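You operate a simulated robot arm through the tools that you are given. There is no shell and no other tool.

You are at the controls of a simulated robot arm. One attempt, no reset.

JOB
Draw the green bar back, push the OAK bundle over, square both to the row, fit the CEDAR ticket.
Fine: on the half-laid pallet: loosen the bar's thumb nut first, draw the bar back before the push and tighten the nut after squaring; the OAK bundle is pushed straight over from the bay by the grey rail till it lies a hand's width (5 to 13 cm) past the dark gap on the open layer; the ticket goes into the small holder on the green frame; the other tickets stay.

Only the result counts: the job must be done as asked and must still hold three seconds after the hand-in. Knocking over, shifting, dropping, spilling or breaking anything else fails it.

ROBOT AND FRAMES
A 6-joint arm with a two-finger gripper, fixed in place. Base frame: the origin is at the foot of the arm, x ahead of it, y to its left, z up; the work surface is at about z = 0.7. Readings come in m, degrees, newtons and seconds.
Its first joint turns from -166.0 to 166.0 degrees. Payload 3.43 kg.
The TCP is the grasp point between the finger pads, 0.02 m short of the fingertips. In the tool frame z runs along the fingers and y along their closing line. Largest opening 0.19 m; the body of the gripper starts 0.248 m behind the TCP.
Orientation is that of the tool frame in the base frame, as [roll, pitch, yaw] about the fixed x, y, z axes, in that order (R = Rz(yaw) Ry(pitch) Rx(roll)). With the fingers straight down and closing along the base's y, the tool's x points along the base's -x, its y along +y and its z along -z.

CONTROLS
- The arm moves only by the tool apply_moves. Its argument "series" is one flat list of numbers, 6 for each row, row after row: the shift along the tool's x, y, z in m, then the turn, a rotation vector about the tool's x, y, z in degrees. In form: [tx, ty, tz, ax, ay, az, tx, ty, tz, ax, ay, az, ...]. A call has 1 to 20 rows; each row shifts and turns the commanded pose from where the row before left it, along the tool's axes as they then stand. "grip" is the finger opening in m, from 0 to 0.19, set as the call begins (left out, the last holds). A row lasts 0.2 s, in which the tool goes at most 0.05 m and 8.6 degrees; a call with a longer step from one row to the next is refused whole, and so is a gripper value outside its range. Where a pose cannot be reached the arm comes as near as it can. A force on the tool above 60 N (or 10 N above the force at the start of the call, whichever is more), or a blocked arm, ends the call early, and 0.2 s more pass. Each finger travels about 0.045 m/s and halts on what it meets, pressing with about 28 N; the grip force reading is that of the motor and also rises with nothing between the fingers. The clock runs only during rows and for 0.2 s after the last one: add rows that do not move to give the fingers time. It gives the time, the measured TCP pose, the force on the tool (base axes), the opening and the grip force at its end, in the units of the frame above (readings bear some noise), with the torque about the TCP (base axes, N m) and any sound that the robot's microphone picked up.
- Cameras (640 x 400 px; columns grow to the right, rows downward): "scene" is fixed at [0.4004, -0.5005, 1.2849]; the picture's right is [0.72, -0.69, 0.00], its down [-0.47, -0.49, -0.74] and it looks along [0.51, 0.53, -0.67] (base axes); focal length 245 px, centre (320, 200). "wrist" rides on the gripper at [0.07, -0.008, -0.288] in the tool frame; the picture's right is [0.12, 0.99, 0.00], its down [-0.96, 0.12, -0.25] and it looks along [-0.25, 0.03, 0.97] (tool axes); focal length 261 px, centre (320, 200). There is no depth. A picture from a camera that has moved, and an enlarged one, comes with that camera's place and axes in the base frame and with its lens.
- camera(camera): a new picture of that camera. No time passes.
- move_column(by): slides the trunk up (or, below 0, down) by that many m; the arm rides with it, the base frame stays. It gives what a move gives, with no picture.
- close_up(camera, box): a new picture of the part [left, top, right, bottom] of that camera's present view, enlarged. No time passes.
- job_done(): hands the job in; it is judged then, once.

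Places have to be worked out from the pictures, the camera data and where the tool is seen. Open the gripper and draw the arm clear of the work before you hand the job in, unless the task says otherwise.

The tools are called after "Call:" as a command line: name --argument value ..., lists and objects as JSON in quotes. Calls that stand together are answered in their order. apply_moves: Moves the arm, as the interface text tells. Its arguments: {"type":"object","properties":{"series":{"type":"array","items":{"type":"number"}},"grip":{"type":"number"}},"required":["series"]} The other tools are called the same way: move_column (by) slides the trunk up or down; camera (camera) takes a picture; close_up (camera, box) takes an enlarged picture of a part of a camera's view; job_done () hands the job in.

At the start:

```text
t: 0.0
position: [0.9277, 0.133, 1.028]
tcp_rot: [180.0, 0.0, -179.9]
force: [0.6, 0.0, 0.6]
moment: [-0.01, -0.01, 0.02]
finger_gap: 0.1899
grasp_force: 0.0
trunk travel left (down, up): [-0.175, 0.065]
```

scene: 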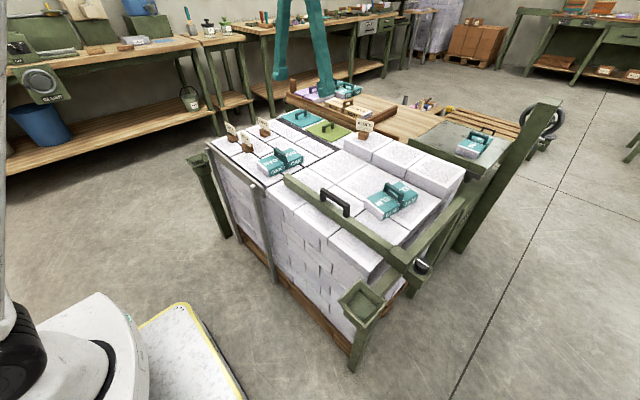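
wrist: 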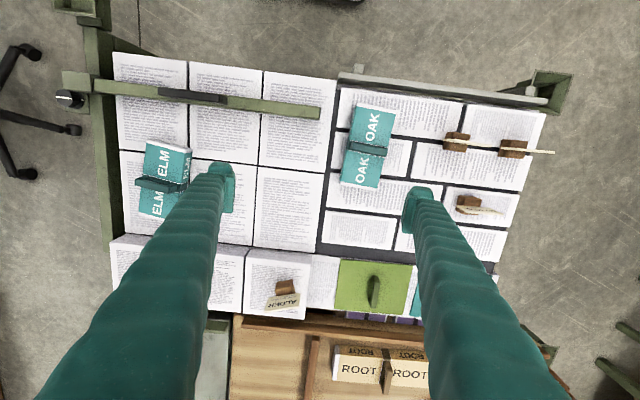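

The pictures show a pallet stack with a green bar, a thumb nut at its end, OAK and ELM bundles, and tickets on wooden blocks. I look closer at each part before moving.

Call:
close_up --camera "scene" --box '[200, 100, 360, 200]'

Call:
close_up --camera "scene" --box '[320, 180, 480, 280]'

Call:
close_up --camera "scene" --box '[260, 150, 480, 380]'

Call:
close_up --camera "wrist" --box '[320, 60, 580, 260]'

Call:
close_up --camera "wrist" --box '[40, 40, 340, 240]'

```text
4.00 times, centred on (280, 150) of scene
camera zoom: at [0.4004, -0.5005, 1.2849], right [0.72, -0.69, 0.0], down [-0.47, -0.49, -0.74], along [0.51, 0.53, -0.67], focal length 982 px, centre (480, 400)
```

zoom: 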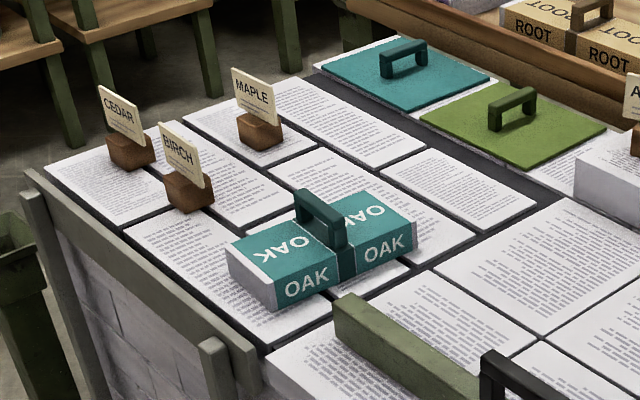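

```text
4.00 times, centred on (400, 230) of scene
camera zoom: at [0.4004, -0.5005, 1.2849], right [0.72, -0.69, 0.0], down [-0.47, -0.49, -0.74], along [0.51, 0.53, -0.67], focal length 982 px, centre (0, 80)
```

zoom: 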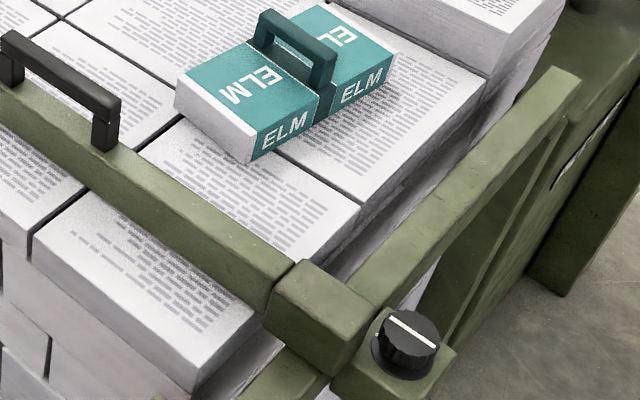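

```text
1.74 times, centred on (370, 265) of scene
camera zoom: at [0.4004, -0.5005, 1.2849], right [0.72, -0.69, 0.0], down [-0.47, -0.49, -0.74], along [0.51, 0.53, -0.67], focal length 427 px, centre (233, 87)
```

zoom: 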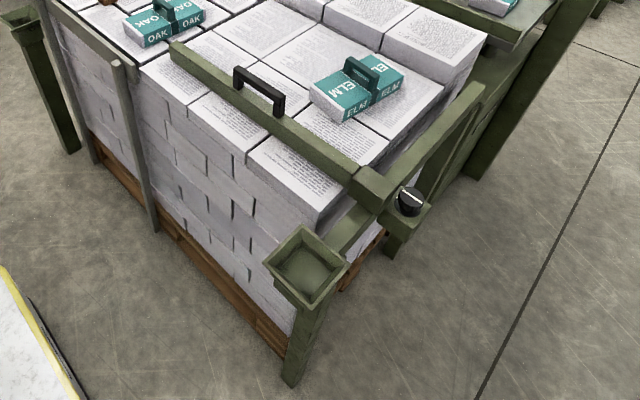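

```text
2.00 times, centred on (450, 160) of wrist
camera zoom: at [0.8573, 0.1239, 1.3153], right [-0.12, 0.99, 0.0], down [0.96, 0.12, 0.25], along [0.25, 0.03, -0.97], focal length 521 px, centre (60, 280)
```

zoom: 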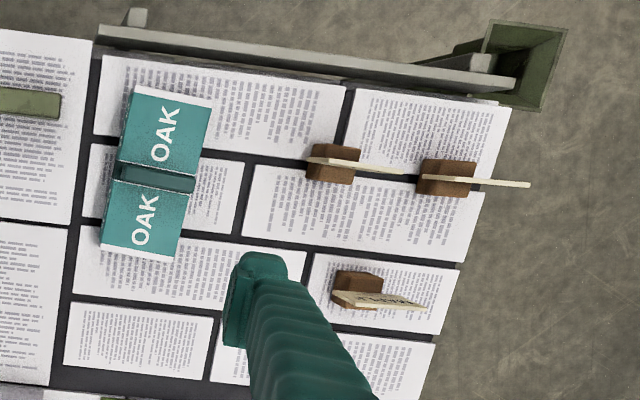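

```text
2.00 times, centred on (190, 140) of wrist
camera zoom: at [0.8573, 0.1239, 1.3153], right [-0.12, 0.99, 0.0], down [0.96, 0.12, 0.25], along [0.25, 0.03, -0.97], focal length 521 px, centre (580, 320)
```

zoom: 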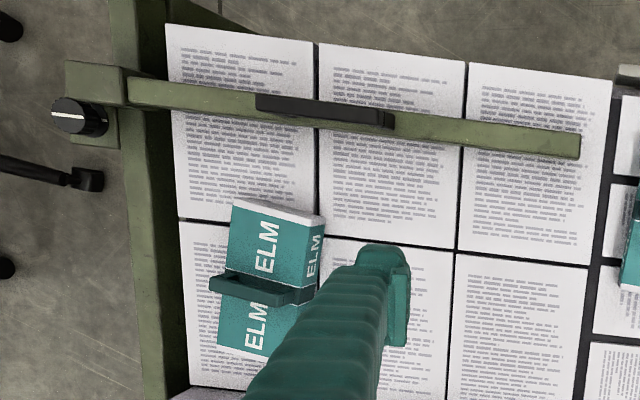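

I need to find the small holder on the green frame and see the details of the nut and tickets. More close-ups.

Call:
close_up --camera "scene" --box '[400, 90, 570, 200]'

Call:
close_up --camera "scene" --box '[390, 190, 510, 290]'

Call:
close_up --camera "scene" --box '[320, 260, 420, 380]'

Call:
close_up --camera "scene" --box '[170, 120, 290, 220]'

Call:
close_up --camera "wrist" --box '[40, 40, 140, 120]'

Call:
close_up --camera "scene" --box '[260, 80, 420, 180]'

```text
3.64 times, centred on (485, 145) of scene
camera zoom: at [0.4004, -0.5005, 1.2849], right [0.72, -0.69, 0.0], down [-0.47, -0.49, -0.74], along [0.51, 0.53, -0.67], focal length 892 px, centre (-280, 400)
```

zoom: 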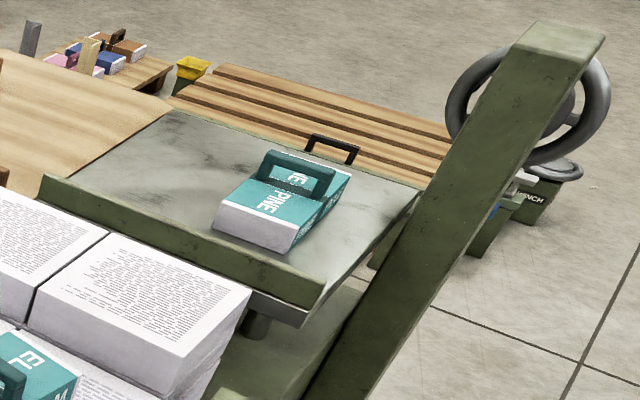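

```text
4.00 times, centred on (450, 240) of scene
camera zoom: at [0.4004, -0.5005, 1.2849], right [0.72, -0.69, 0.0], down [-0.47, -0.49, -0.74], along [0.51, 0.53, -0.67], focal length 982 px, centre (-200, 40)
```

zoom: 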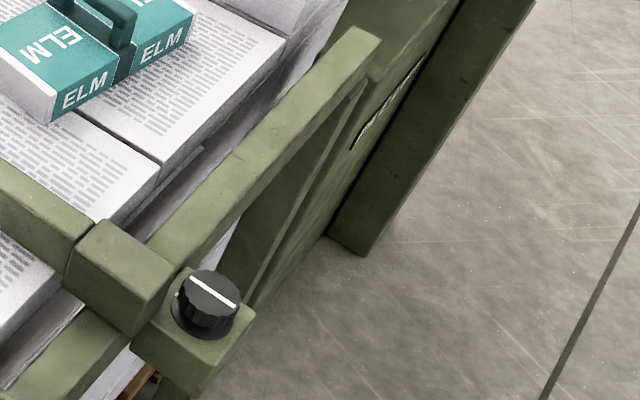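

```text
3.33 times, centred on (370, 320) of scene
camera zoom: at [0.4004, -0.5005, 1.2849], right [0.72, -0.69, 0.0], down [-0.47, -0.49, -0.74], along [0.51, 0.53, -0.67], focal length 818 px, centre (153, -200)
```

zoom: 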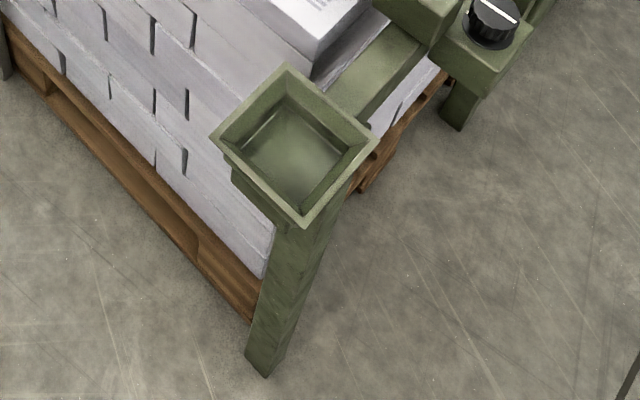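

```text
4.00 times, centred on (230, 170) of scene
camera zoom: at [0.4004, -0.5005, 1.2849], right [0.72, -0.69, 0.0], down [-0.47, -0.49, -0.74], along [0.51, 0.53, -0.67], focal length 982 px, centre (680, 320)
```

zoom: 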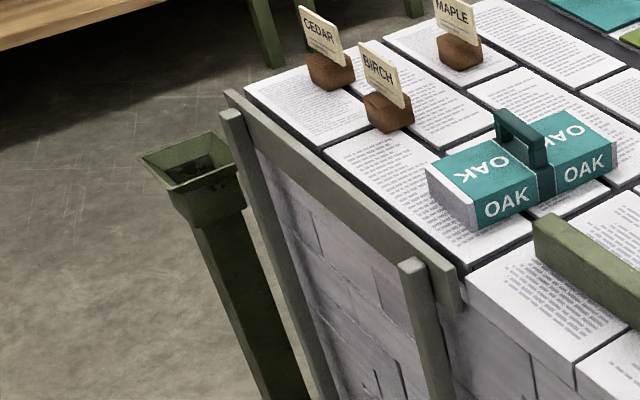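

```text
5.00 times, centred on (90, 80) of wrist
camera zoom: at [0.8573, 0.1239, 1.3153], right [-0.12, 0.99, 0.0], down [0.96, 0.12, 0.25], along [0.25, 0.03, -0.97], focal length 1303 px, centre (1470, 800)
```

zoom: 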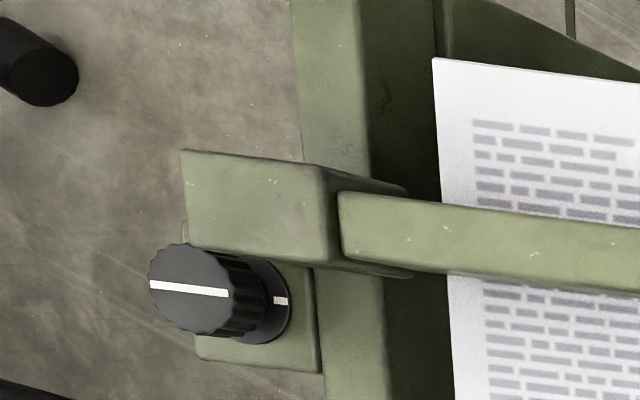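

```text
4.00 times, centred on (340, 130) of scene
camera zoom: at [0.4004, -0.5005, 1.2849], right [0.72, -0.69, 0.0], down [-0.47, -0.49, -0.74], along [0.51, 0.53, -0.67], focal length 982 px, centre (240, 480)
```

zoom: 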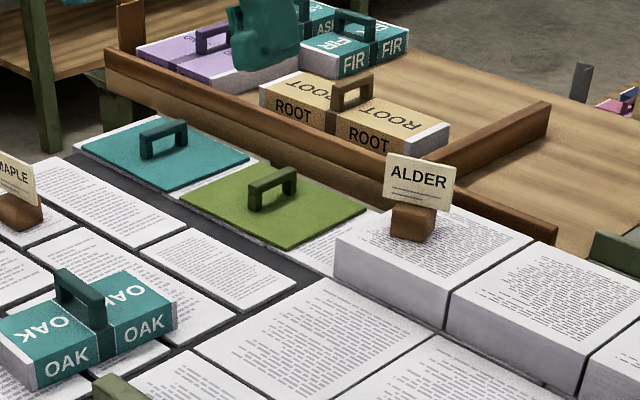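

The bar's top end triangulates to about (0.82, 0.12, 0.75), the OAK handle to (0.875, 0.226, 0.76) and the knob to (0.853, -0.424, 0.72). I move the arm high over the -y side to look at the nut, frame and holder from above.

Call:
apply_moves --series '[0.013, -0.0433, 0, 0, 0, 0, 0.013, -0.0433, 0, 0, 0, 0, 0.013, -0.0433, 0, 0, 0, 0, 0.013, -0.0433, 0, 0, 0, 0, 0.013, -0.0433, 0, 0, 0, 0, 0.013, -0.0433, 0, 0, 0, 0, 0.013, -0.0433, 0, 0, 0, 0, 0.013, -0.0433, 0, 0, 0, 0, 0.013, -0.0433, 0, 0, 0, 0, 0.013, -0.0433, 0, 0, 0, 0, 0, 0, 0, 0, 0, 0]'

Call:
camera --camera "wrist"

Call:
camera --camera "scene"

```text
t: 2.4
position: [0.7993, -0.3009, 1.0295]
tcp_rot: [-180.0, 0.0, -179.9]
force: [0.1, 0.3, -0.1]
moment: [0.02, 0.02, 0.02]
finger_gap: 0.1899
grasp_force: 0.1
trunk travel left (down, up): [-0.175, 0.065]
```

```text
taken
camera wrist: at [0.7284, -0.3093, 1.3167], right [-0.12, 0.99, 0.0], down [0.96, 0.12, 0.25], along [0.25, 0.03, -0.97], focal length 261 px, centre (320, 200)
```

wrist: 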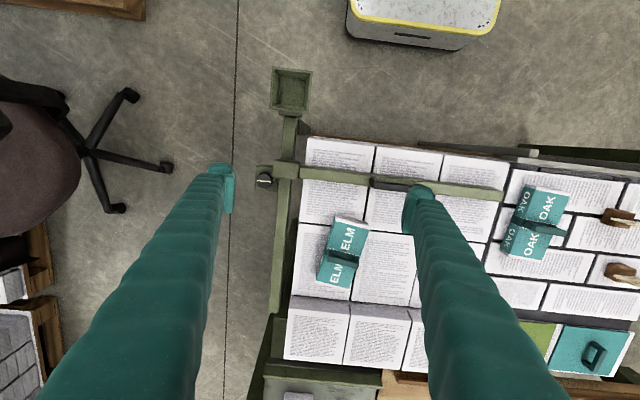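

```text
taken
```

scene: 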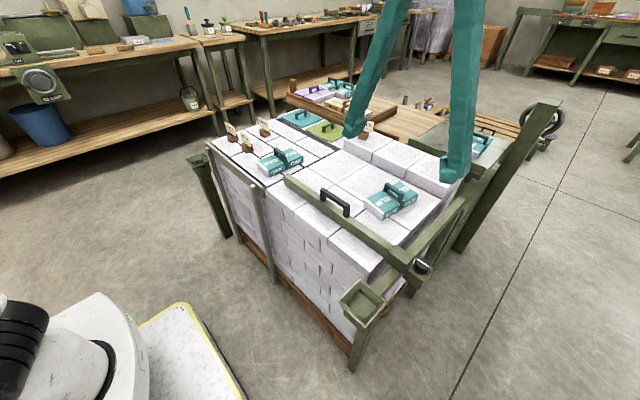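

Call:
close_up --camera "wrist" --box '[240, 50, 340, 130]'

Call:
close_up --camera "wrist" --box '[230, 130, 350, 220]'

Call:
close_up --camera "wrist" --box '[230, 200, 410, 340]'

Call:
close_up --camera "wrist" --box '[230, 290, 410, 400]'

Call:
close_up --camera "wrist" --box '[460, 120, 640, 270]'

```text
5.00 times, centred on (290, 90) of wrist
camera zoom: at [0.7284, -0.3093, 1.3167], right [-0.12, 0.99, 0.0], down [0.96, 0.12, 0.25], along [0.25, 0.03, -0.97], focal length 1303 px, centre (470, 750)
```

zoom: 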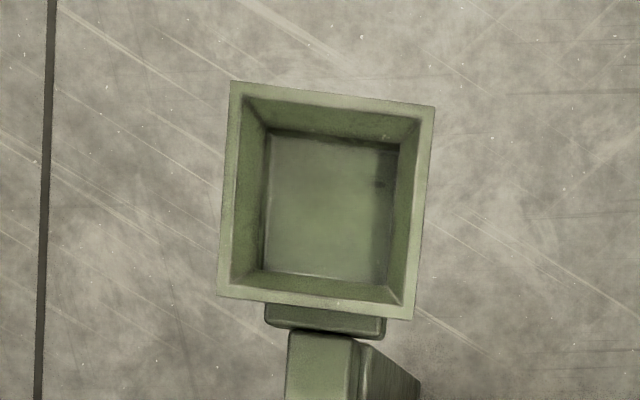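

```text
4.44 times, centred on (290, 175) of wrist
camera zoom: at [0.7284, -0.3093, 1.3167], right [-0.12, 0.99, 0.0], down [0.96, 0.12, 0.25], along [0.25, 0.03, -0.97], focal length 1158 px, centre (453, 311)
```

zoom: 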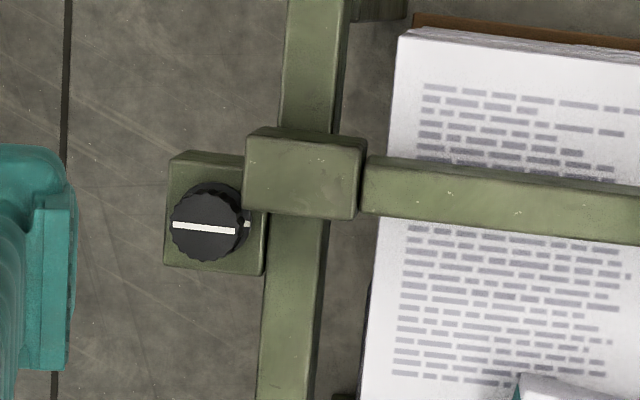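

```text
2.86 times, centred on (320, 270) of wrist
camera zoom: at [0.7284, -0.3093, 1.3167], right [-0.12, 0.99, 0.0], down [0.96, 0.12, 0.25], along [0.25, 0.03, -0.97], focal length 745 px, centre (320, 0)
```

zoom: 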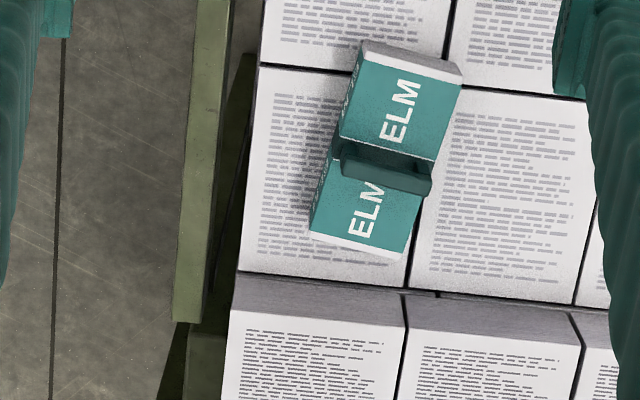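

```text
3.56 times, centred on (320, 345) of wrist
camera zoom: at [0.7284, -0.3093, 1.3167], right [-0.12, 0.99, 0.0], down [0.96, 0.12, 0.25], along [0.25, 0.03, -0.97], focal length 927 px, centre (320, -316)
```

zoom: 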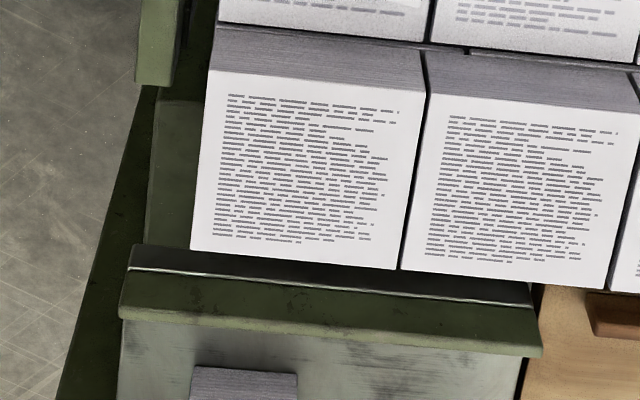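

```text
2.67 times, centred on (550, 195) of wrist
camera zoom: at [0.7284, -0.3093, 1.3167], right [-0.12, 0.99, 0.0], down [0.96, 0.12, 0.25], along [0.25, 0.03, -0.97], focal length 695 px, centre (-293, 213)
```

zoom: 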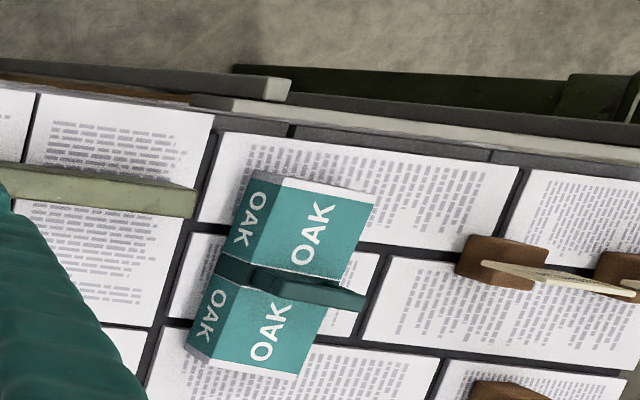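

The funnel-shaped pocket at the guide's near end sits at about (0.65, -0.383, 0.72), guide top z≈0.70, knob at (0.853, -0.424). A second post with a similar pocket stands on the +y side, so I go over there to look at the tickets and that pocket before acting.

Call:
apply_moves --series '[0.004, 0.048, 0, 0, 0, 0, 0.004, 0.048, 0, 0, 0, 0, 0.004, 0.048, 0, 0, 0, 0, 0.004, 0.048, 0, 0, 0, 0, 0.004, 0.048, 0, 0, 0, 0, 0.004, 0.048, 0, 0, 0, 0, 0.004, 0.048, 0, 0, 0, 0, 0.004, 0.048, 0, 0, 0, 0, 0.004, 0.048, 0, 0, 0, 0, 0.004, 0.048, 0, 0, 0, 0, 0.004, 0.048, 0, 0, 0, 0, 0.004, 0.048, 0, 0, 0, 0, 0.004, 0.048, 0, 0, 0, 0, 0.004, 0.048, 0, 0, 0, 0, 0, 0, 0, 0, 0, 0]'

Call:
camera --camera "wrist"

```text
t: 5.6
position: [0.739, 0.3746, 1.0268]
tcp_rot: [180.0, 0.0, -180.0]
force: [0.3, -0.3, 0.5]
moment: [-0.02, 0.02, 0.07]
finger_gap: 0.1902
grasp_force: 0.2
trunk travel left (down, up): [-0.175, 0.065]
```

```text
taken
camera wrist: at [0.6688, 0.3664, 1.3146], right [-0.12, 0.99, 0.0], down [0.96, 0.12, 0.25], along [0.25, 0.03, -0.97], focal length 261 px, centre (320, 200)
```

wrist: 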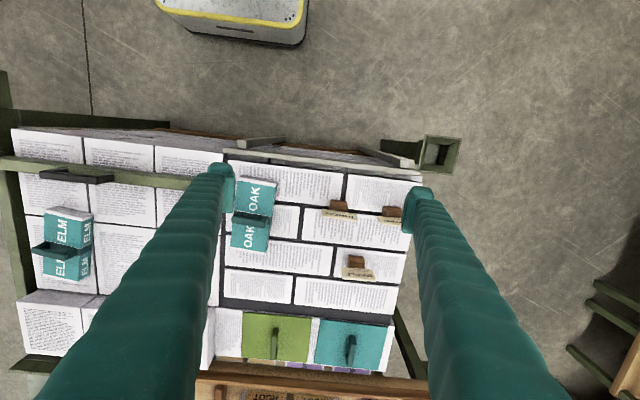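

Call:
close_up --camera "wrist" --box '[380, 120, 480, 190]'

Call:
close_up --camera "wrist" --box '[220, 130, 420, 260]'

Call:
close_up --camera "wrist" --box '[310, 180, 410, 250]'

Call:
close_up --camera "scene" --box '[215, 105, 275, 145]'

Call:
close_up --camera "wrist" --box '[0, 100, 230, 320]'

```text
5.71 times, centred on (430, 155) of wrist
camera zoom: at [0.6688, 0.3664, 1.3146], right [-0.12, 0.99, 0.0], down [0.96, 0.12, 0.25], along [0.25, 0.03, -0.97], focal length 1489 px, centre (-309, 457)
```

zoom: 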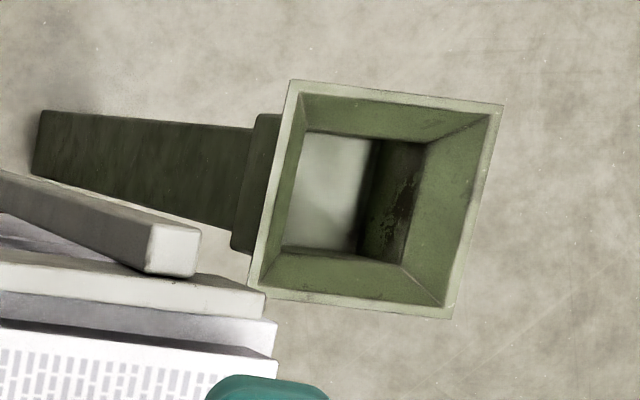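

```text
3.08 times, centred on (320, 195) of wrist
camera zoom: at [0.6688, 0.3664, 1.3146], right [-0.12, 0.99, 0.0], down [0.96, 0.12, 0.25], along [0.25, 0.03, -0.97], focal length 802 px, centre (320, 215)
```

zoom: 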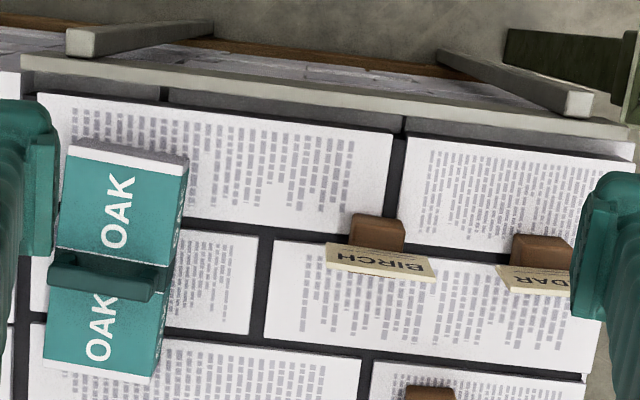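

```text
5.71 times, centred on (360, 215) of wrist
camera zoom: at [0.6688, 0.3664, 1.3146], right [-0.12, 0.99, 0.0], down [0.96, 0.12, 0.25], along [0.25, 0.03, -0.97], focal length 1489 px, centre (91, 114)
```

zoom: 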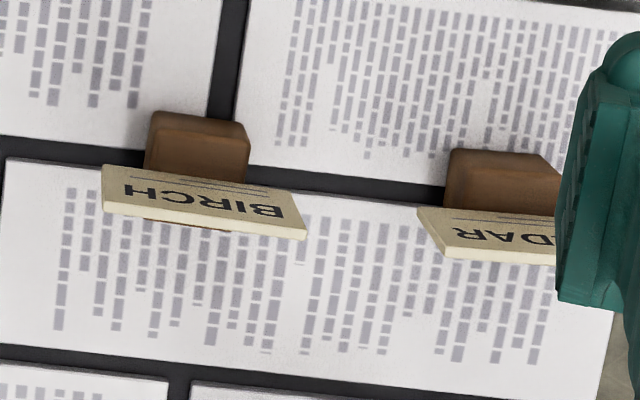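

```text
10.00 times, centred on (245, 125) of scene
camera zoom: at [0.4004, -0.5005, 1.2849], right [0.72, -0.69, 0.0], down [-0.47, -0.49, -0.74], along [0.51, 0.53, -0.67], focal length 2454 px, centre (1070, 950)
```

zoom: 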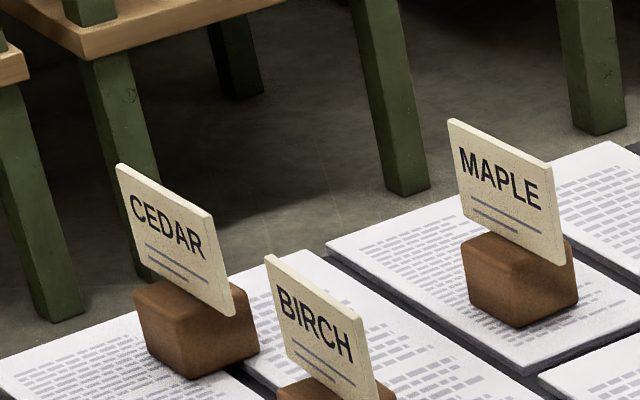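

```text
1.82 times, centred on (115, 210) of wrist
camera zoom: at [0.6688, 0.3664, 1.3146], right [-0.12, 0.99, 0.0], down [0.96, 0.12, 0.25], along [0.25, 0.03, -0.97], focal length 474 px, centre (693, 182)
```

zoom: 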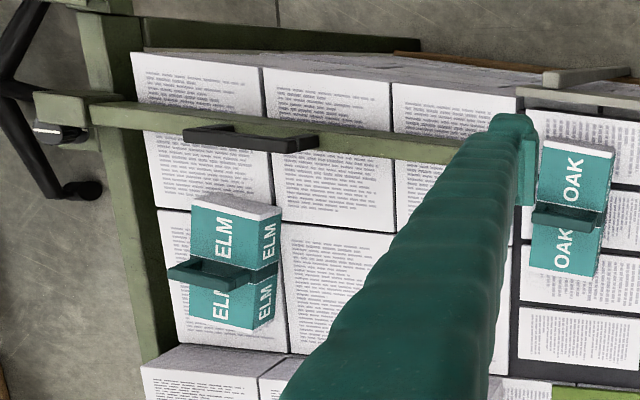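

The far pocket is a see-through chute on a separate post, while the pocket on the guide frame has a floor, so the latter is the CEDAR holder. Now I head to the thumb nut: move above (0.853, -0.424) first.

Call:
apply_moves --series '[-0.0067, -0.047, 0, 0, 0, 0, -0.0067, -0.047, 0, 0, 0, 0, -0.0067, -0.047, 0, 0, 0, 0, -0.0067, -0.047, 0, 0, 0, 0, -0.0067, -0.047, 0, 0, 0, 0, -0.0067, -0.047, 0, 0, 0, 0, -0.0067, -0.047, 0, 0, 0, 0, -0.0067, -0.047, 0, 0, 0, 0, -0.0067, -0.047, 0, 0, 0, 0, -0.0067, -0.047, 0, 0, 0, 0, -0.0067, -0.047, 0, 0, 0, 0, -0.0067, -0.047, 0, 0, 0, 0, -0.0067, -0.047, 0, 0, 0, 0, -0.0067, -0.047, 0, 0, 0, 0, -0.0067, -0.047, 0, 0, 0, 0, -0.0067, -0.047, 0, 0, 0, 0, -0.0067, -0.047, 0, 0, 0, 0, 0, 0, 0, 0, 0, 0]' --grip 0.08

Call:
apply_moves --series '[0, 0, 0.01, 0, 0, 7.5, 0, 0, 0.01, 0, 0, 7.5, 0, 0, 0.01, 0, 0, 7.5, 0, 0, 0.01, 0, 0, 7.5, 0, 0, 0.01, 0, 0, 7.5, 0, 0, 0.01, 0, 0, 7.5, 0, 0, 0.01, 0, 0, 7.5, 0, 0, 0.01, 0, 0, 7.5, 0, 0, 0.01, 0, 0, 7.5, 0, 0, 0.01, 0, 0, 7.5, 0, 0, 0.01, 0, 0, 7.5, 0, 0, 0.01, 0, 0, 7.5, 0, 0, 0, 0, 0, 0]'

Call:
camera --camera "wrist"

```text
t: 9.4
position: [0.8583, -0.423, 1.0228]
tcp_rot: [180.0, 0.1, -179.9]
force: [0.6, -0.4, 0.4]
moment: [0.05, 0.01, -0.02]
finger_gap: 0.0801
grasp_force: 0.1
trunk travel left (down, up): [-0.175, 0.065]
```

```text
t: 12.2
position: [0.8569, -0.4273, 0.9082]
tcp_rot: [-179.9, 0.0, 90.1]
force: [-1.3, 1.0, 0.1]
moment: [0.0, 0.0, -0.02]
finger_gap: 0.0797
grasp_force: 0.1
trunk travel left (down, up): [-0.175, 0.065]
```

```text
taken
camera wrist: at [0.8481, -0.3578, 1.1955], right [0.99, 0.12, 0.0], down [0.11, -0.96, 0.25], along [0.03, -0.25, -0.97], focal length 261 px, centre (320, 200)
```

wrist: 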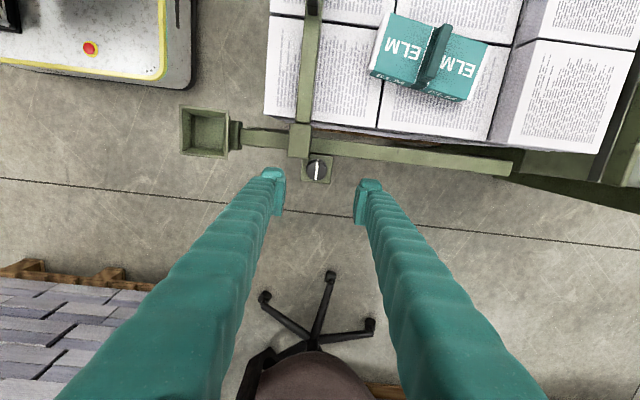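

Fingers straddle the knob along x; the knob should appear at about (320,172) if I'm centred. I zoom in to measure the offset.

Call:
close_up --camera "wrist" --box '[270, 120, 370, 200]'

Call:
close_up --camera "scene" --box '[380, 180, 480, 300]'

```text
5.00 times, centred on (320, 160) of wrist
camera zoom: at [0.8481, -0.3578, 1.1955], right [0.99, 0.12, 0.0], down [0.11, -0.96, 0.25], along [0.03, -0.25, -0.97], focal length 1303 px, centre (320, 400)
```

zoom: 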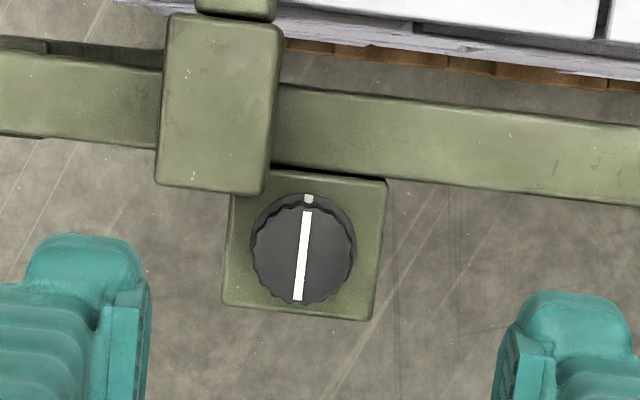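

```text
3.33 times, centred on (430, 240) of scene
camera zoom: at [0.4004, -0.5005, 1.2849], right [0.72, -0.69, 0.0], down [-0.47, -0.49, -0.74], along [0.51, 0.53, -0.67], focal length 818 px, centre (-47, 67)
```

zoom: 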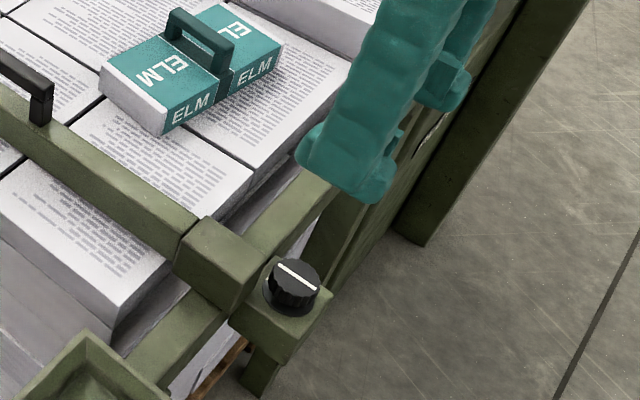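

Knob centre works out at about (0.8505, -0.426), top z≈0.725; the slider block's corner is near its -x/+y side. I centre on it, turn 10° counter-clockwise for clearance, and descend partway.

Call:
apply_moves --series '[0.0013, -0.0065, 0, 0, 0, 0, 0, 0, 0.02, 0, 0, -5, 0, 0, 0.02, 0, 0, -5, 0, 0, 0.025, 0, 0, 0, 0, 0, 0.025, 0, 0, 0, 0, 0, 0.02, 0, 0, 0, 0, 0, 0, 0, 0, 0]' --grip 0.07

Call:
close_up --camera "wrist" --box '[240, 120, 400, 220]'

Call:
close_up --camera "scene" --box '[380, 180, 480, 300]'

```text
t: 13.8
position: [0.8496, -0.4269, 0.796]
tcp_rot: [-179.9, 0.0, 100.1]
force: [0.0, 0.4, -0.6]
moment: [0.0, -0.01, 0.01]
finger_gap: 0.0697
grasp_force: 0.1
trunk travel left (down, up): [-0.175, 0.065]
```

```text
4.00 times, centred on (320, 170) of wrist
camera zoom: at [0.8281, -0.3597, 1.0836], right [0.96, 0.29, 0.0], down [0.28, -0.93, 0.25], along [0.07, -0.24, -0.97], focal length 1043 px, centre (320, 320)
```

zoom: 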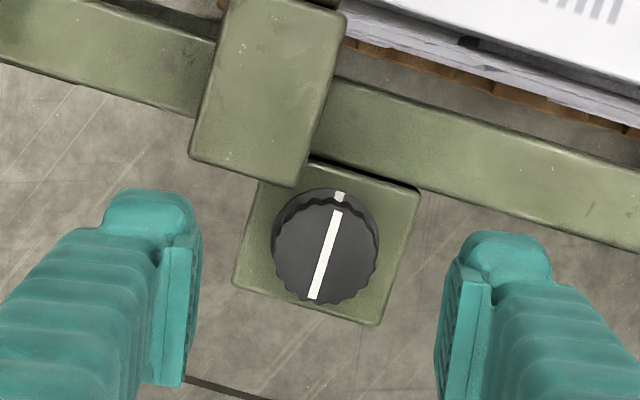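

```text
3.33 times, centred on (430, 240) of scene
camera zoom: at [0.4004, -0.5005, 1.2849], right [0.72, -0.69, 0.0], down [-0.47, -0.49, -0.74], along [0.51, 0.53, -0.67], focal length 818 px, centre (-47, 67)
```

zoom: 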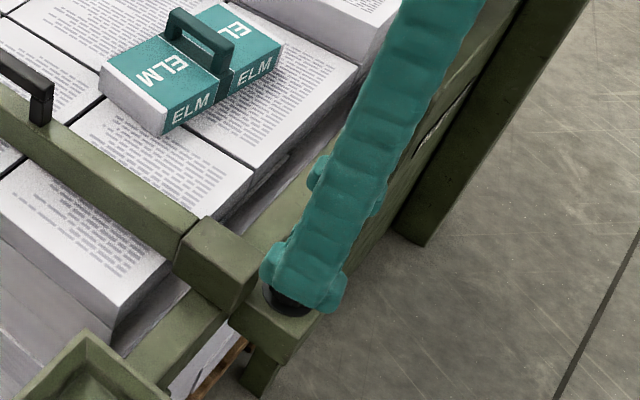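

Knob is offset about 2–3 mm from the tool axis; I correct, descend to TCP z≈0.729 (fingertips just above the guide's top), then close on the knob.

Call:
apply_moves --series '[0.002, 0.0016, 0.02, 0, 0, 0, 0, 0, 0.02, 0, 0, 0, 0, 0, 0.015, 0, 0, 0, 0, 0, 0.012, 0, 0, 0, 0, 0, 0, 0, 0, 0]'

Call:
apply_moves --series '[0, 0, 0, 0, 0, 0, 0, 0, 0, 0, 0, 0, 0, 0, 0, 0, 0, 0, 0, 0, 0, 0, 0, 0, 0, 0, 0, 0, 0, 0]' --grip 0.03

Call:
close_up --camera "wrist" --box '[240, 120, 400, 220]'

```text
t: 15.0
position: [0.8519, -0.4237, 0.7292]
tcp_rot: [-180.0, 0.0, 100.0]
force: [0.4, 0.1, 0.1]
moment: [0.0, 0.0, -0.02]
finger_gap: 0.0697
grasp_force: 0.0
trunk travel left (down, up): [-0.175, 0.065]
```

```text
t: 16.2
position: [0.8502, -0.4243, 0.7278]
tcp_rot: [-179.9, -0.1, 100.1]
force: [-19.8, 2.3, -1.7]
moment: [0.07, 0.19, 0.01]
finger_gap: 0.0367
grasp_force: 45.2
trunk travel left (down, up): [-0.175, 0.065]
```

```text
4.00 times, centred on (320, 170) of wrist
camera zoom: at [0.8296, -0.3572, 1.0163], right [0.96, 0.29, 0.0], down [0.28, -0.93, 0.25], along [0.07, -0.24, -0.97], focal length 1043 px, centre (320, 320)
```

zoom: 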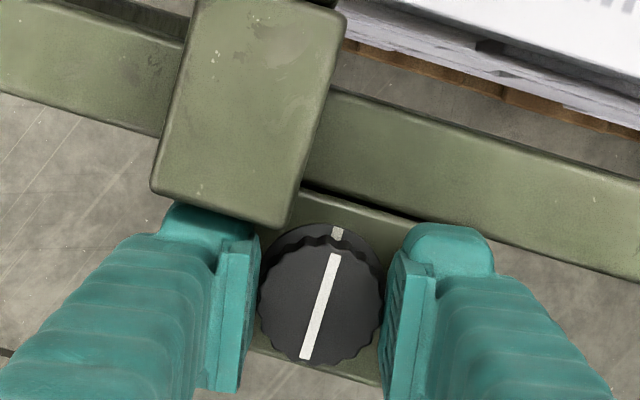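

Gripped at 0.0367 m with a 20 N side load toward -x, so I ease the tool 1.5 mm to -x and start turning counter-clockwise.

Call:
apply_moves --series '[0, -0.0015, 0, 0, 0, 0, 0, 0, 0, 0, 0, -5, 0, 0, 0, 0, 0, -5, 0, 0, 0, 0, 0, -5]'

Call:
close_up --camera "wrist" --box '[240, 120, 400, 220]'

```text
t: 17.2
position: [0.8508, -0.4243, 0.7289]
tcp_rot: [179.9, -0.1, 115.1]
force: [-5.3, -4.6, -29.5]
moment: [-0.22, -0.1, -0.02]
finger_gap: 0.0371
grasp_force: 45.0
trunk travel left (down, up): [-0.175, 0.065]
```

```text
4.00 times, centred on (320, 170) of wrist
camera zoom: at [0.8127, -0.3649, 1.0165], right [0.85, 0.53, 0.0], down [0.51, -0.82, 0.25], along [0.13, -0.21, -0.97], focal length 1043 px, centre (320, 320)
```

zoom: 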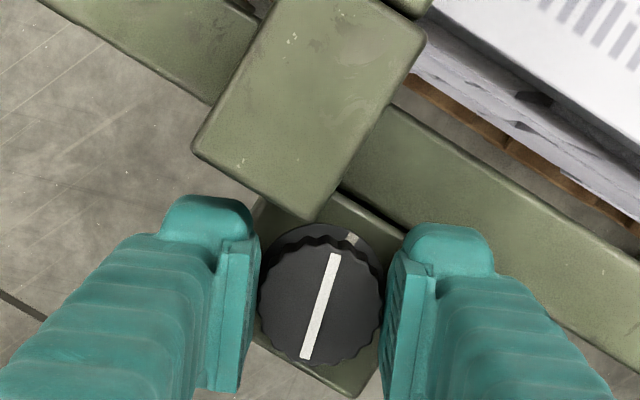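

The knob turns with the fingers. I keep turning counter-clockwise, watching the forces and for sounds.

Call:
apply_moves --series '[0, 0, 0, 0, 0, -5, 0, 0, 0, 0, 0, -5, 0, 0, 0, 0, 0, -5, 0, 0, 0, 0, 0, -5]'

Call:
apply_moves --series '[0, 0, 0, 0, 0, -5, 0, 0, 0, 0, 0, -5, 0, 0, 0, 0, 0, -5, 0, 0, 0, 0, 0, -5]'

Call:
close_up --camera "wrist" --box '[240, 120, 400, 220]'

```text
t: 18.2
position: [0.8503, -0.4231, 0.7306]
tcp_rot: [180.0, 0.0, 135.1]
force: [-1.1, -3.5, -29.1]
moment: [0.11, 0.08, 0.0]
finger_gap: 0.0367
grasp_force: 44.9
trunk travel left (down, up): [-0.175, 0.065]
```

```text
t: 19.2
position: [0.8505, -0.4241, 0.7301]
tcp_rot: [-179.9, -0.2, 155.1]
force: [-5.2, 8.3, -20.9]
moment: [0.15, 0.32, 0.0]
finger_gap: 0.0366
grasp_force: 44.8
trunk travel left (down, up): [-0.175, 0.065]
```

```text
4.00 times, centred on (320, 170) of wrist
camera zoom: at [0.7829, -0.403, 1.0179], right [0.31, 0.95, 0.0], down [0.92, -0.3, 0.25], along [0.23, -0.08, -0.97], focal length 1043 px, centre (320, 320)
```

zoom: 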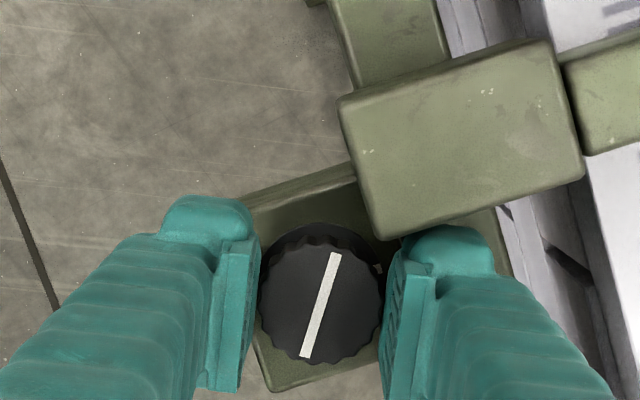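

55° turned so far with the knob following. I open, rotate back clockwise with the fingers clear, and regrip for a second stroke.

Call:
apply_moves --series '[0, 0, 0, 0, 0, 0, 0, 0, 0, 0, 0, 0, 0, 0, 0, 0, 0, 0, 0, 0, 0, 0, 0, 0, 0, 0, 0, 0, 0, 0, 0, 0, 0, 0, 0, 7, 0, 0, 0, 0, 0, 8, 0, 0, 0, 0, 0, 8, 0, 0, 0, 0, 0, 8, 0, 0, 0, 0, 0, 8, 0, 0, 0, 0, 0, 8, 0, 0, 0, 0, 0, 8, 0, 0, 0, 0, 0, 0]' --grip 0.065

Call:
close_up --camera "wrist" --box '[240, 120, 400, 220]'

```text
t: 22.0
position: [0.8488, -0.4234, 0.731]
tcp_rot: [-180.0, 0.0, 99.9]
force: [0.3, 0.4, 0.9]
moment: [0.0, 0.01, -0.02]
finger_gap: 0.0651
grasp_force: 0.2
trunk travel left (down, up): [-0.175, 0.065]
```

```text
4.00 times, centred on (320, 170) of wrist
camera zoom: at [0.8287, -0.3558, 1.018], right [0.96, 0.29, 0.0], down [0.28, -0.93, 0.25], along [0.07, -0.24, -0.97], focal length 1043 px, centre (320, 320)
```

zoom: 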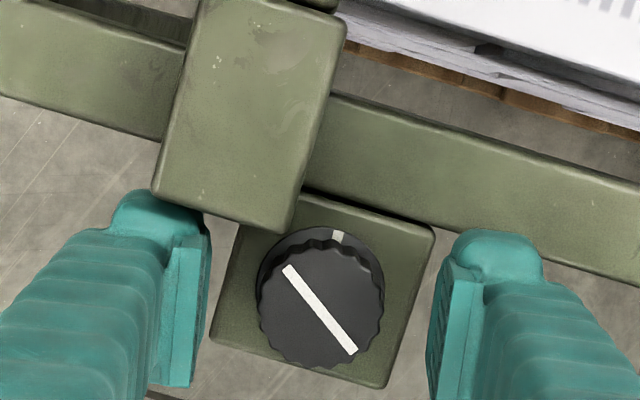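

The pointer is now ~55° off its mark. Second stroke: close and turn another 55° counter-clockwise.

Call:
apply_moves --series '[0, 0.001, 0, 0, 0, 0, 0, 0, 0, 0, 0, 0, 0, 0, 0, 0, 0, 0, 0, 0, 0, 0, 0, 0, 0, 0, 0, 0, 0, 0]' --grip 0.03

Call:
apply_moves --series '[0, 0, 0, 0, 0, -5, 0, 0, 0, 0, 0, -5, 0, 0, 0, 0, 0, -5, 0, 0, 0, 0, 0, -5]'

Call:
apply_moves --series '[0, 0, 0, 0, 0, -5, 0, 0, 0, 0, 0, -5, 0, 0, 0, 0, 0, -5, 0, 0, 0, 0, 0, -5, 0, 0, 0, 0, 0, -5, 0, 0, 0, 0, 0, -5, 0, 0, 0, 0, 0, -5]'

Call:
close_up --camera "wrist" --box '[240, 120, 400, 220]'

```text
t: 23.2
position: [0.8507, -0.4232, 0.7307]
tcp_rot: [-180.0, -0.1, 99.9]
force: [-5.7, 1.2, -1.4]
moment: [0.07, 0.08, -0.02]
finger_gap: 0.0368
grasp_force: 45.3
trunk travel left (down, up): [-0.175, 0.065]
```

```text
t: 24.2
position: [0.849, -0.424, 0.7301]
tcp_rot: [-180.0, -0.1, 120.1]
force: [-14.7, 3.4, -1.1]
moment: [0.46, 0.45, 0.01]
finger_gap: 0.0371
grasp_force: 45.0
trunk travel left (down, up): [-0.175, 0.065]
```

```text
t: 25.8
position: [0.8509, -0.4249, 0.7325]
tcp_rot: [-179.9, -0.1, 155.1]
force: [0.8, -0.1, -3.7]
moment: [0.0, -0.09, -0.44]
finger_gap: 0.0366
grasp_force: 44.7
trunk travel left (down, up): [-0.175, 0.065]
```

```text
4.00 times, centred on (320, 170) of wrist
camera zoom: at [0.7829, -0.4028, 1.0183], right [0.31, 0.95, 0.0], down [0.92, -0.3, 0.25], along [0.24, -0.08, -0.97], focal length 1043 px, centre (320, 320)
```

zoom: 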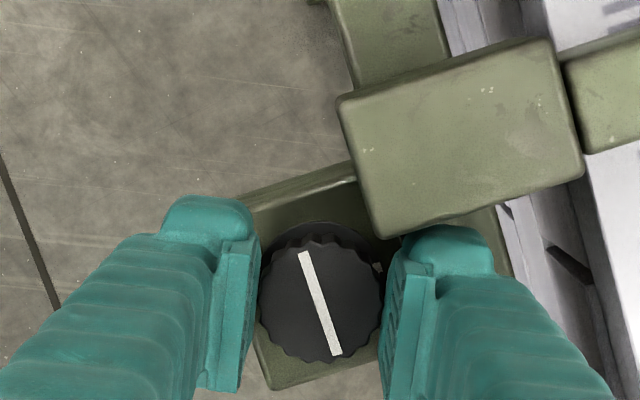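

The pointer slipped about 20° in the fingers with a torque spike, so the nut has hit its loose stop at about 90°. I release and lift away, then go to the bar's handle with the fingers closing along x.

Call:
apply_moves --series '[0, 0, 0, 0, 0, 0, 0, 0, 0, 0, 0, 0, 0, 0, 0, 0, 0, 0, 0, 0, 0, 0, 0, 0, 0, 0, -0.02, 0, 0, 0, 0, 0, -0.04, 0, 0, 0, 0, 0, -0.04, 0, 0, 0, 0, 0, -0.04, 0, 0, 0, 0, 0, 0, 0, 0, 7.5, 0, 0, 0, 0, 0, 8, 0, 0, 0, 0, 0, 8, 0, 0, 0, 0, 0, 8, 0, 0, 0, 0, 0, 8, 0, 0, 0, 0, 0, 8, 0, 0, 0, 0, 0, 8, 0, 0, 0, 0, 0, 8, 0, 0, 0, 0, 0, 1.6, 0, 0, 0, 0, 0, 0]' --grip 0.065

Call:
camera --camera "wrist"

Call:
camera --camera "scene"

```text
t: 29.6
position: [0.8505, -0.4235, 0.8717]
tcp_rot: [179.9, 0.1, 90.0]
force: [0.4, 0.4, -0.4]
moment: [0.01, -0.02, -0.02]
finger_gap: 0.0648
grasp_force: 0.1
trunk travel left (down, up): [-0.175, 0.065]
```

```text
taken
camera wrist: at [0.8418, -0.354, 1.1585], right [0.99, 0.12, 0.0], down [0.11, -0.96, 0.25], along [0.03, -0.25, -0.97], focal length 261 px, centre (320, 200)
```

wrist: 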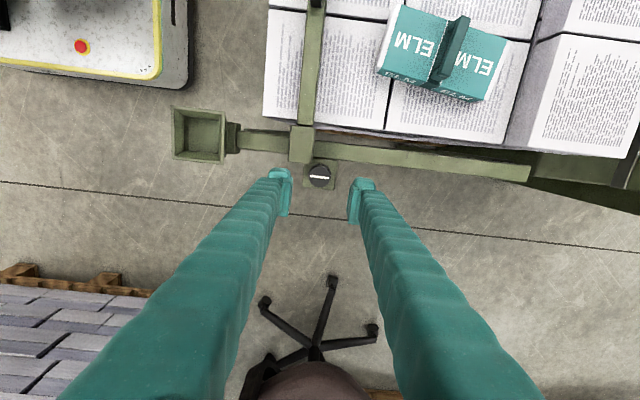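

```text
taken
```

scene: 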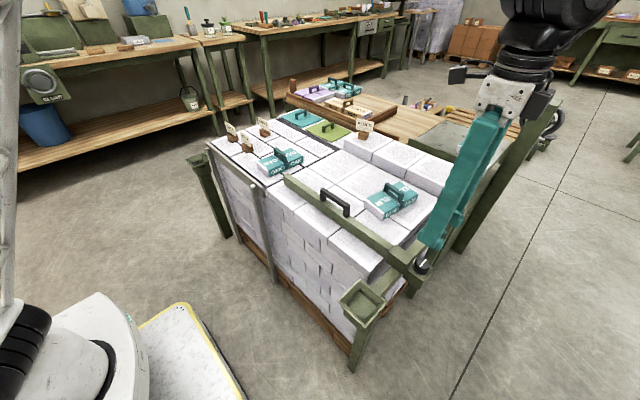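

The nut is at 90° (loose). Next I move over the bar's black handle, expected near (0.82, -0.125), and take a look.

Call:
apply_moves --series '[0.0427, -0.0044, -0.004, 0, 0, 0, 0.0427, -0.0044, -0.004, 0, 0, 0, 0.0427, -0.0044, -0.004, 0, 0, 0, 0.0427, -0.0044, -0.004, 0, 0, 0, 0.0427, -0.0044, -0.004, 0, 0, 0, 0.0427, -0.0044, -0.004, 0, 0, 0, 0.0427, -0.0044, -0.004, 0, 0, 0, 0, 0, 0, 0, 0, 0]'

Call:
camera --camera "wrist"

Call:
close_up --camera "wrist" --box '[250, 110, 390, 230]'

Call:
close_up --camera "scene" --box '[280, 150, 420, 270]'

```text
t: 31.4
position: [0.8175, -0.1251, 0.9006]
tcp_rot: [179.8, 0.0, 90.0]
force: [0.2, 0.0, -0.1]
moment: [-0.03, -0.05, 0.01]
finger_gap: 0.0651
grasp_force: 0.2
trunk travel left (down, up): [-0.175, 0.065]
```

```text
taken
camera wrist: at [0.8095, -0.0555, 1.1871], right [0.99, 0.12, 0.0], down [0.11, -0.96, 0.25], along [0.03, -0.25, -0.97], focal length 261 px, centre (320, 200)
```

wrist: 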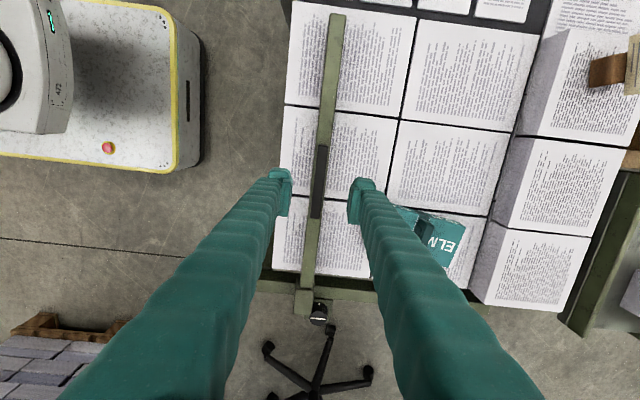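

```text
3.33 times, centred on (320, 170) of wrist
camera zoom: at [0.8095, -0.0555, 1.1871], right [0.99, 0.12, 0.0], down [0.11, -0.96, 0.25], along [0.03, -0.25, -0.97], focal length 869 px, centre (320, 300)
```

zoom: 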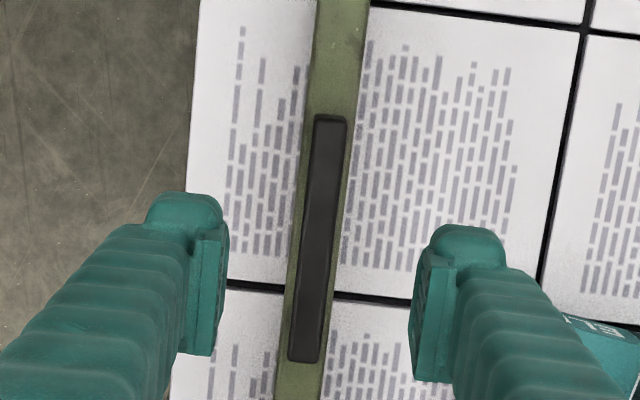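

```text
3.33 times, centred on (350, 210) of scene
camera zoom: at [0.4004, -0.5005, 1.2849], right [0.72, -0.69, 0.0], down [-0.47, -0.49, -0.74], along [0.51, 0.53, -0.67], focal length 818 px, centre (220, 167)
```

zoom: 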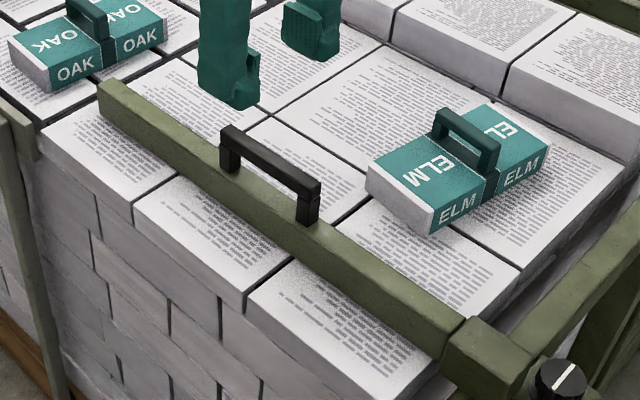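

Handle centre computed at (0.8174, -0.127), aligned with the fingers. I descend to TCP z≈0.785 and close on it.

Call:
apply_moves --series '[-0.001, 0, 0.03, 0, 0, 0, 0, 0, 0.03, 0, 0, 0, 0, 0, 0.03, 0, 0, 0, 0, 0, 0.025, 0, 0, 0, 0, 0, 0, 0, 0, 0]'

Call:
apply_moves --series '[0, 0, 0, 0, 0, 0, 0, 0, 0, 0, 0, 0, 0, 0, 0, 0, 0, 0, 0, 0, 0, 0, 0, 0, 0, 0, 0, 0, 0, 0]' --grip 0.005

Call:
close_up --camera "scene" --box '[280, 150, 420, 270]'

```text
t: 32.6
position: [0.8197, -0.1284, 0.7816]
tcp_rot: [-180.0, 0.0, 89.8]
force: [-0.1, -0.2, -0.3]
moment: [-0.01, 0.0, -0.03]
finger_gap: 0.0653
grasp_force: 0.1
trunk travel left (down, up): [-0.175, 0.065]
```

```text
t: 33.8
position: [0.8191, -0.1275, 0.7821]
tcp_rot: [180.0, 0.0, 90.0]
force: [-1.4, -0.1, -2.9]
moment: [0.03, -0.01, 0.08]
finger_gap: 0.0145
grasp_force: 44.9
trunk travel left (down, up): [-0.175, 0.065]
```

```text
3.33 times, centred on (350, 210) of scene
camera zoom: at [0.4004, -0.5005, 1.2849], right [0.72, -0.69, 0.0], down [-0.47, -0.49, -0.74], along [0.51, 0.53, -0.67], focal length 818 px, centre (220, 167)
```

zoom: 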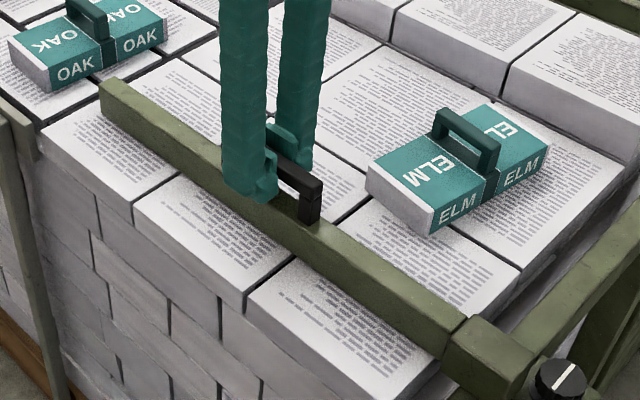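

Gripped the handle (gap 0.0145). I pull the bar back toward -x gently at first to check it slides freely.

Call:
apply_moves --series '[0, -0.005, 0, 0, 0, 0, 0, -0.01, 0, 0, 0, 0, 0, -0.01, 0, 0, 0, 0, 0, 0, 0, 0, 0, 0]'

Call:
camera --camera "scene"

```text
t: 34.8
position: [0.7936, -0.1273, 0.7826]
tcp_rot: [-179.8, 0.0, 89.9]
force: [-3.7, -8.9, -29.9]
moment: [-0.24, 0.07, 0.15]
finger_gap: 0.0146
grasp_force: 45.4
trunk travel left (down, up): [-0.175, 0.065]
```

```text
taken
```

scene: 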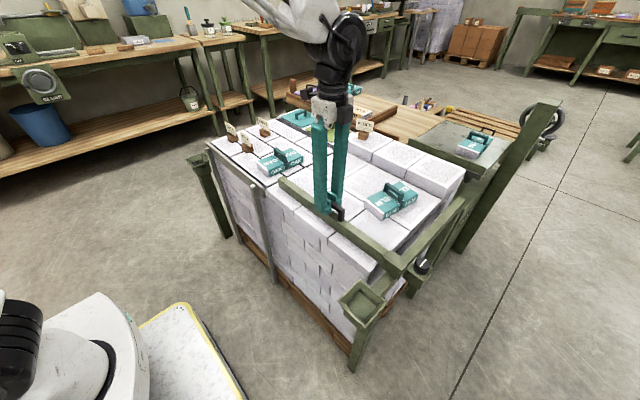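

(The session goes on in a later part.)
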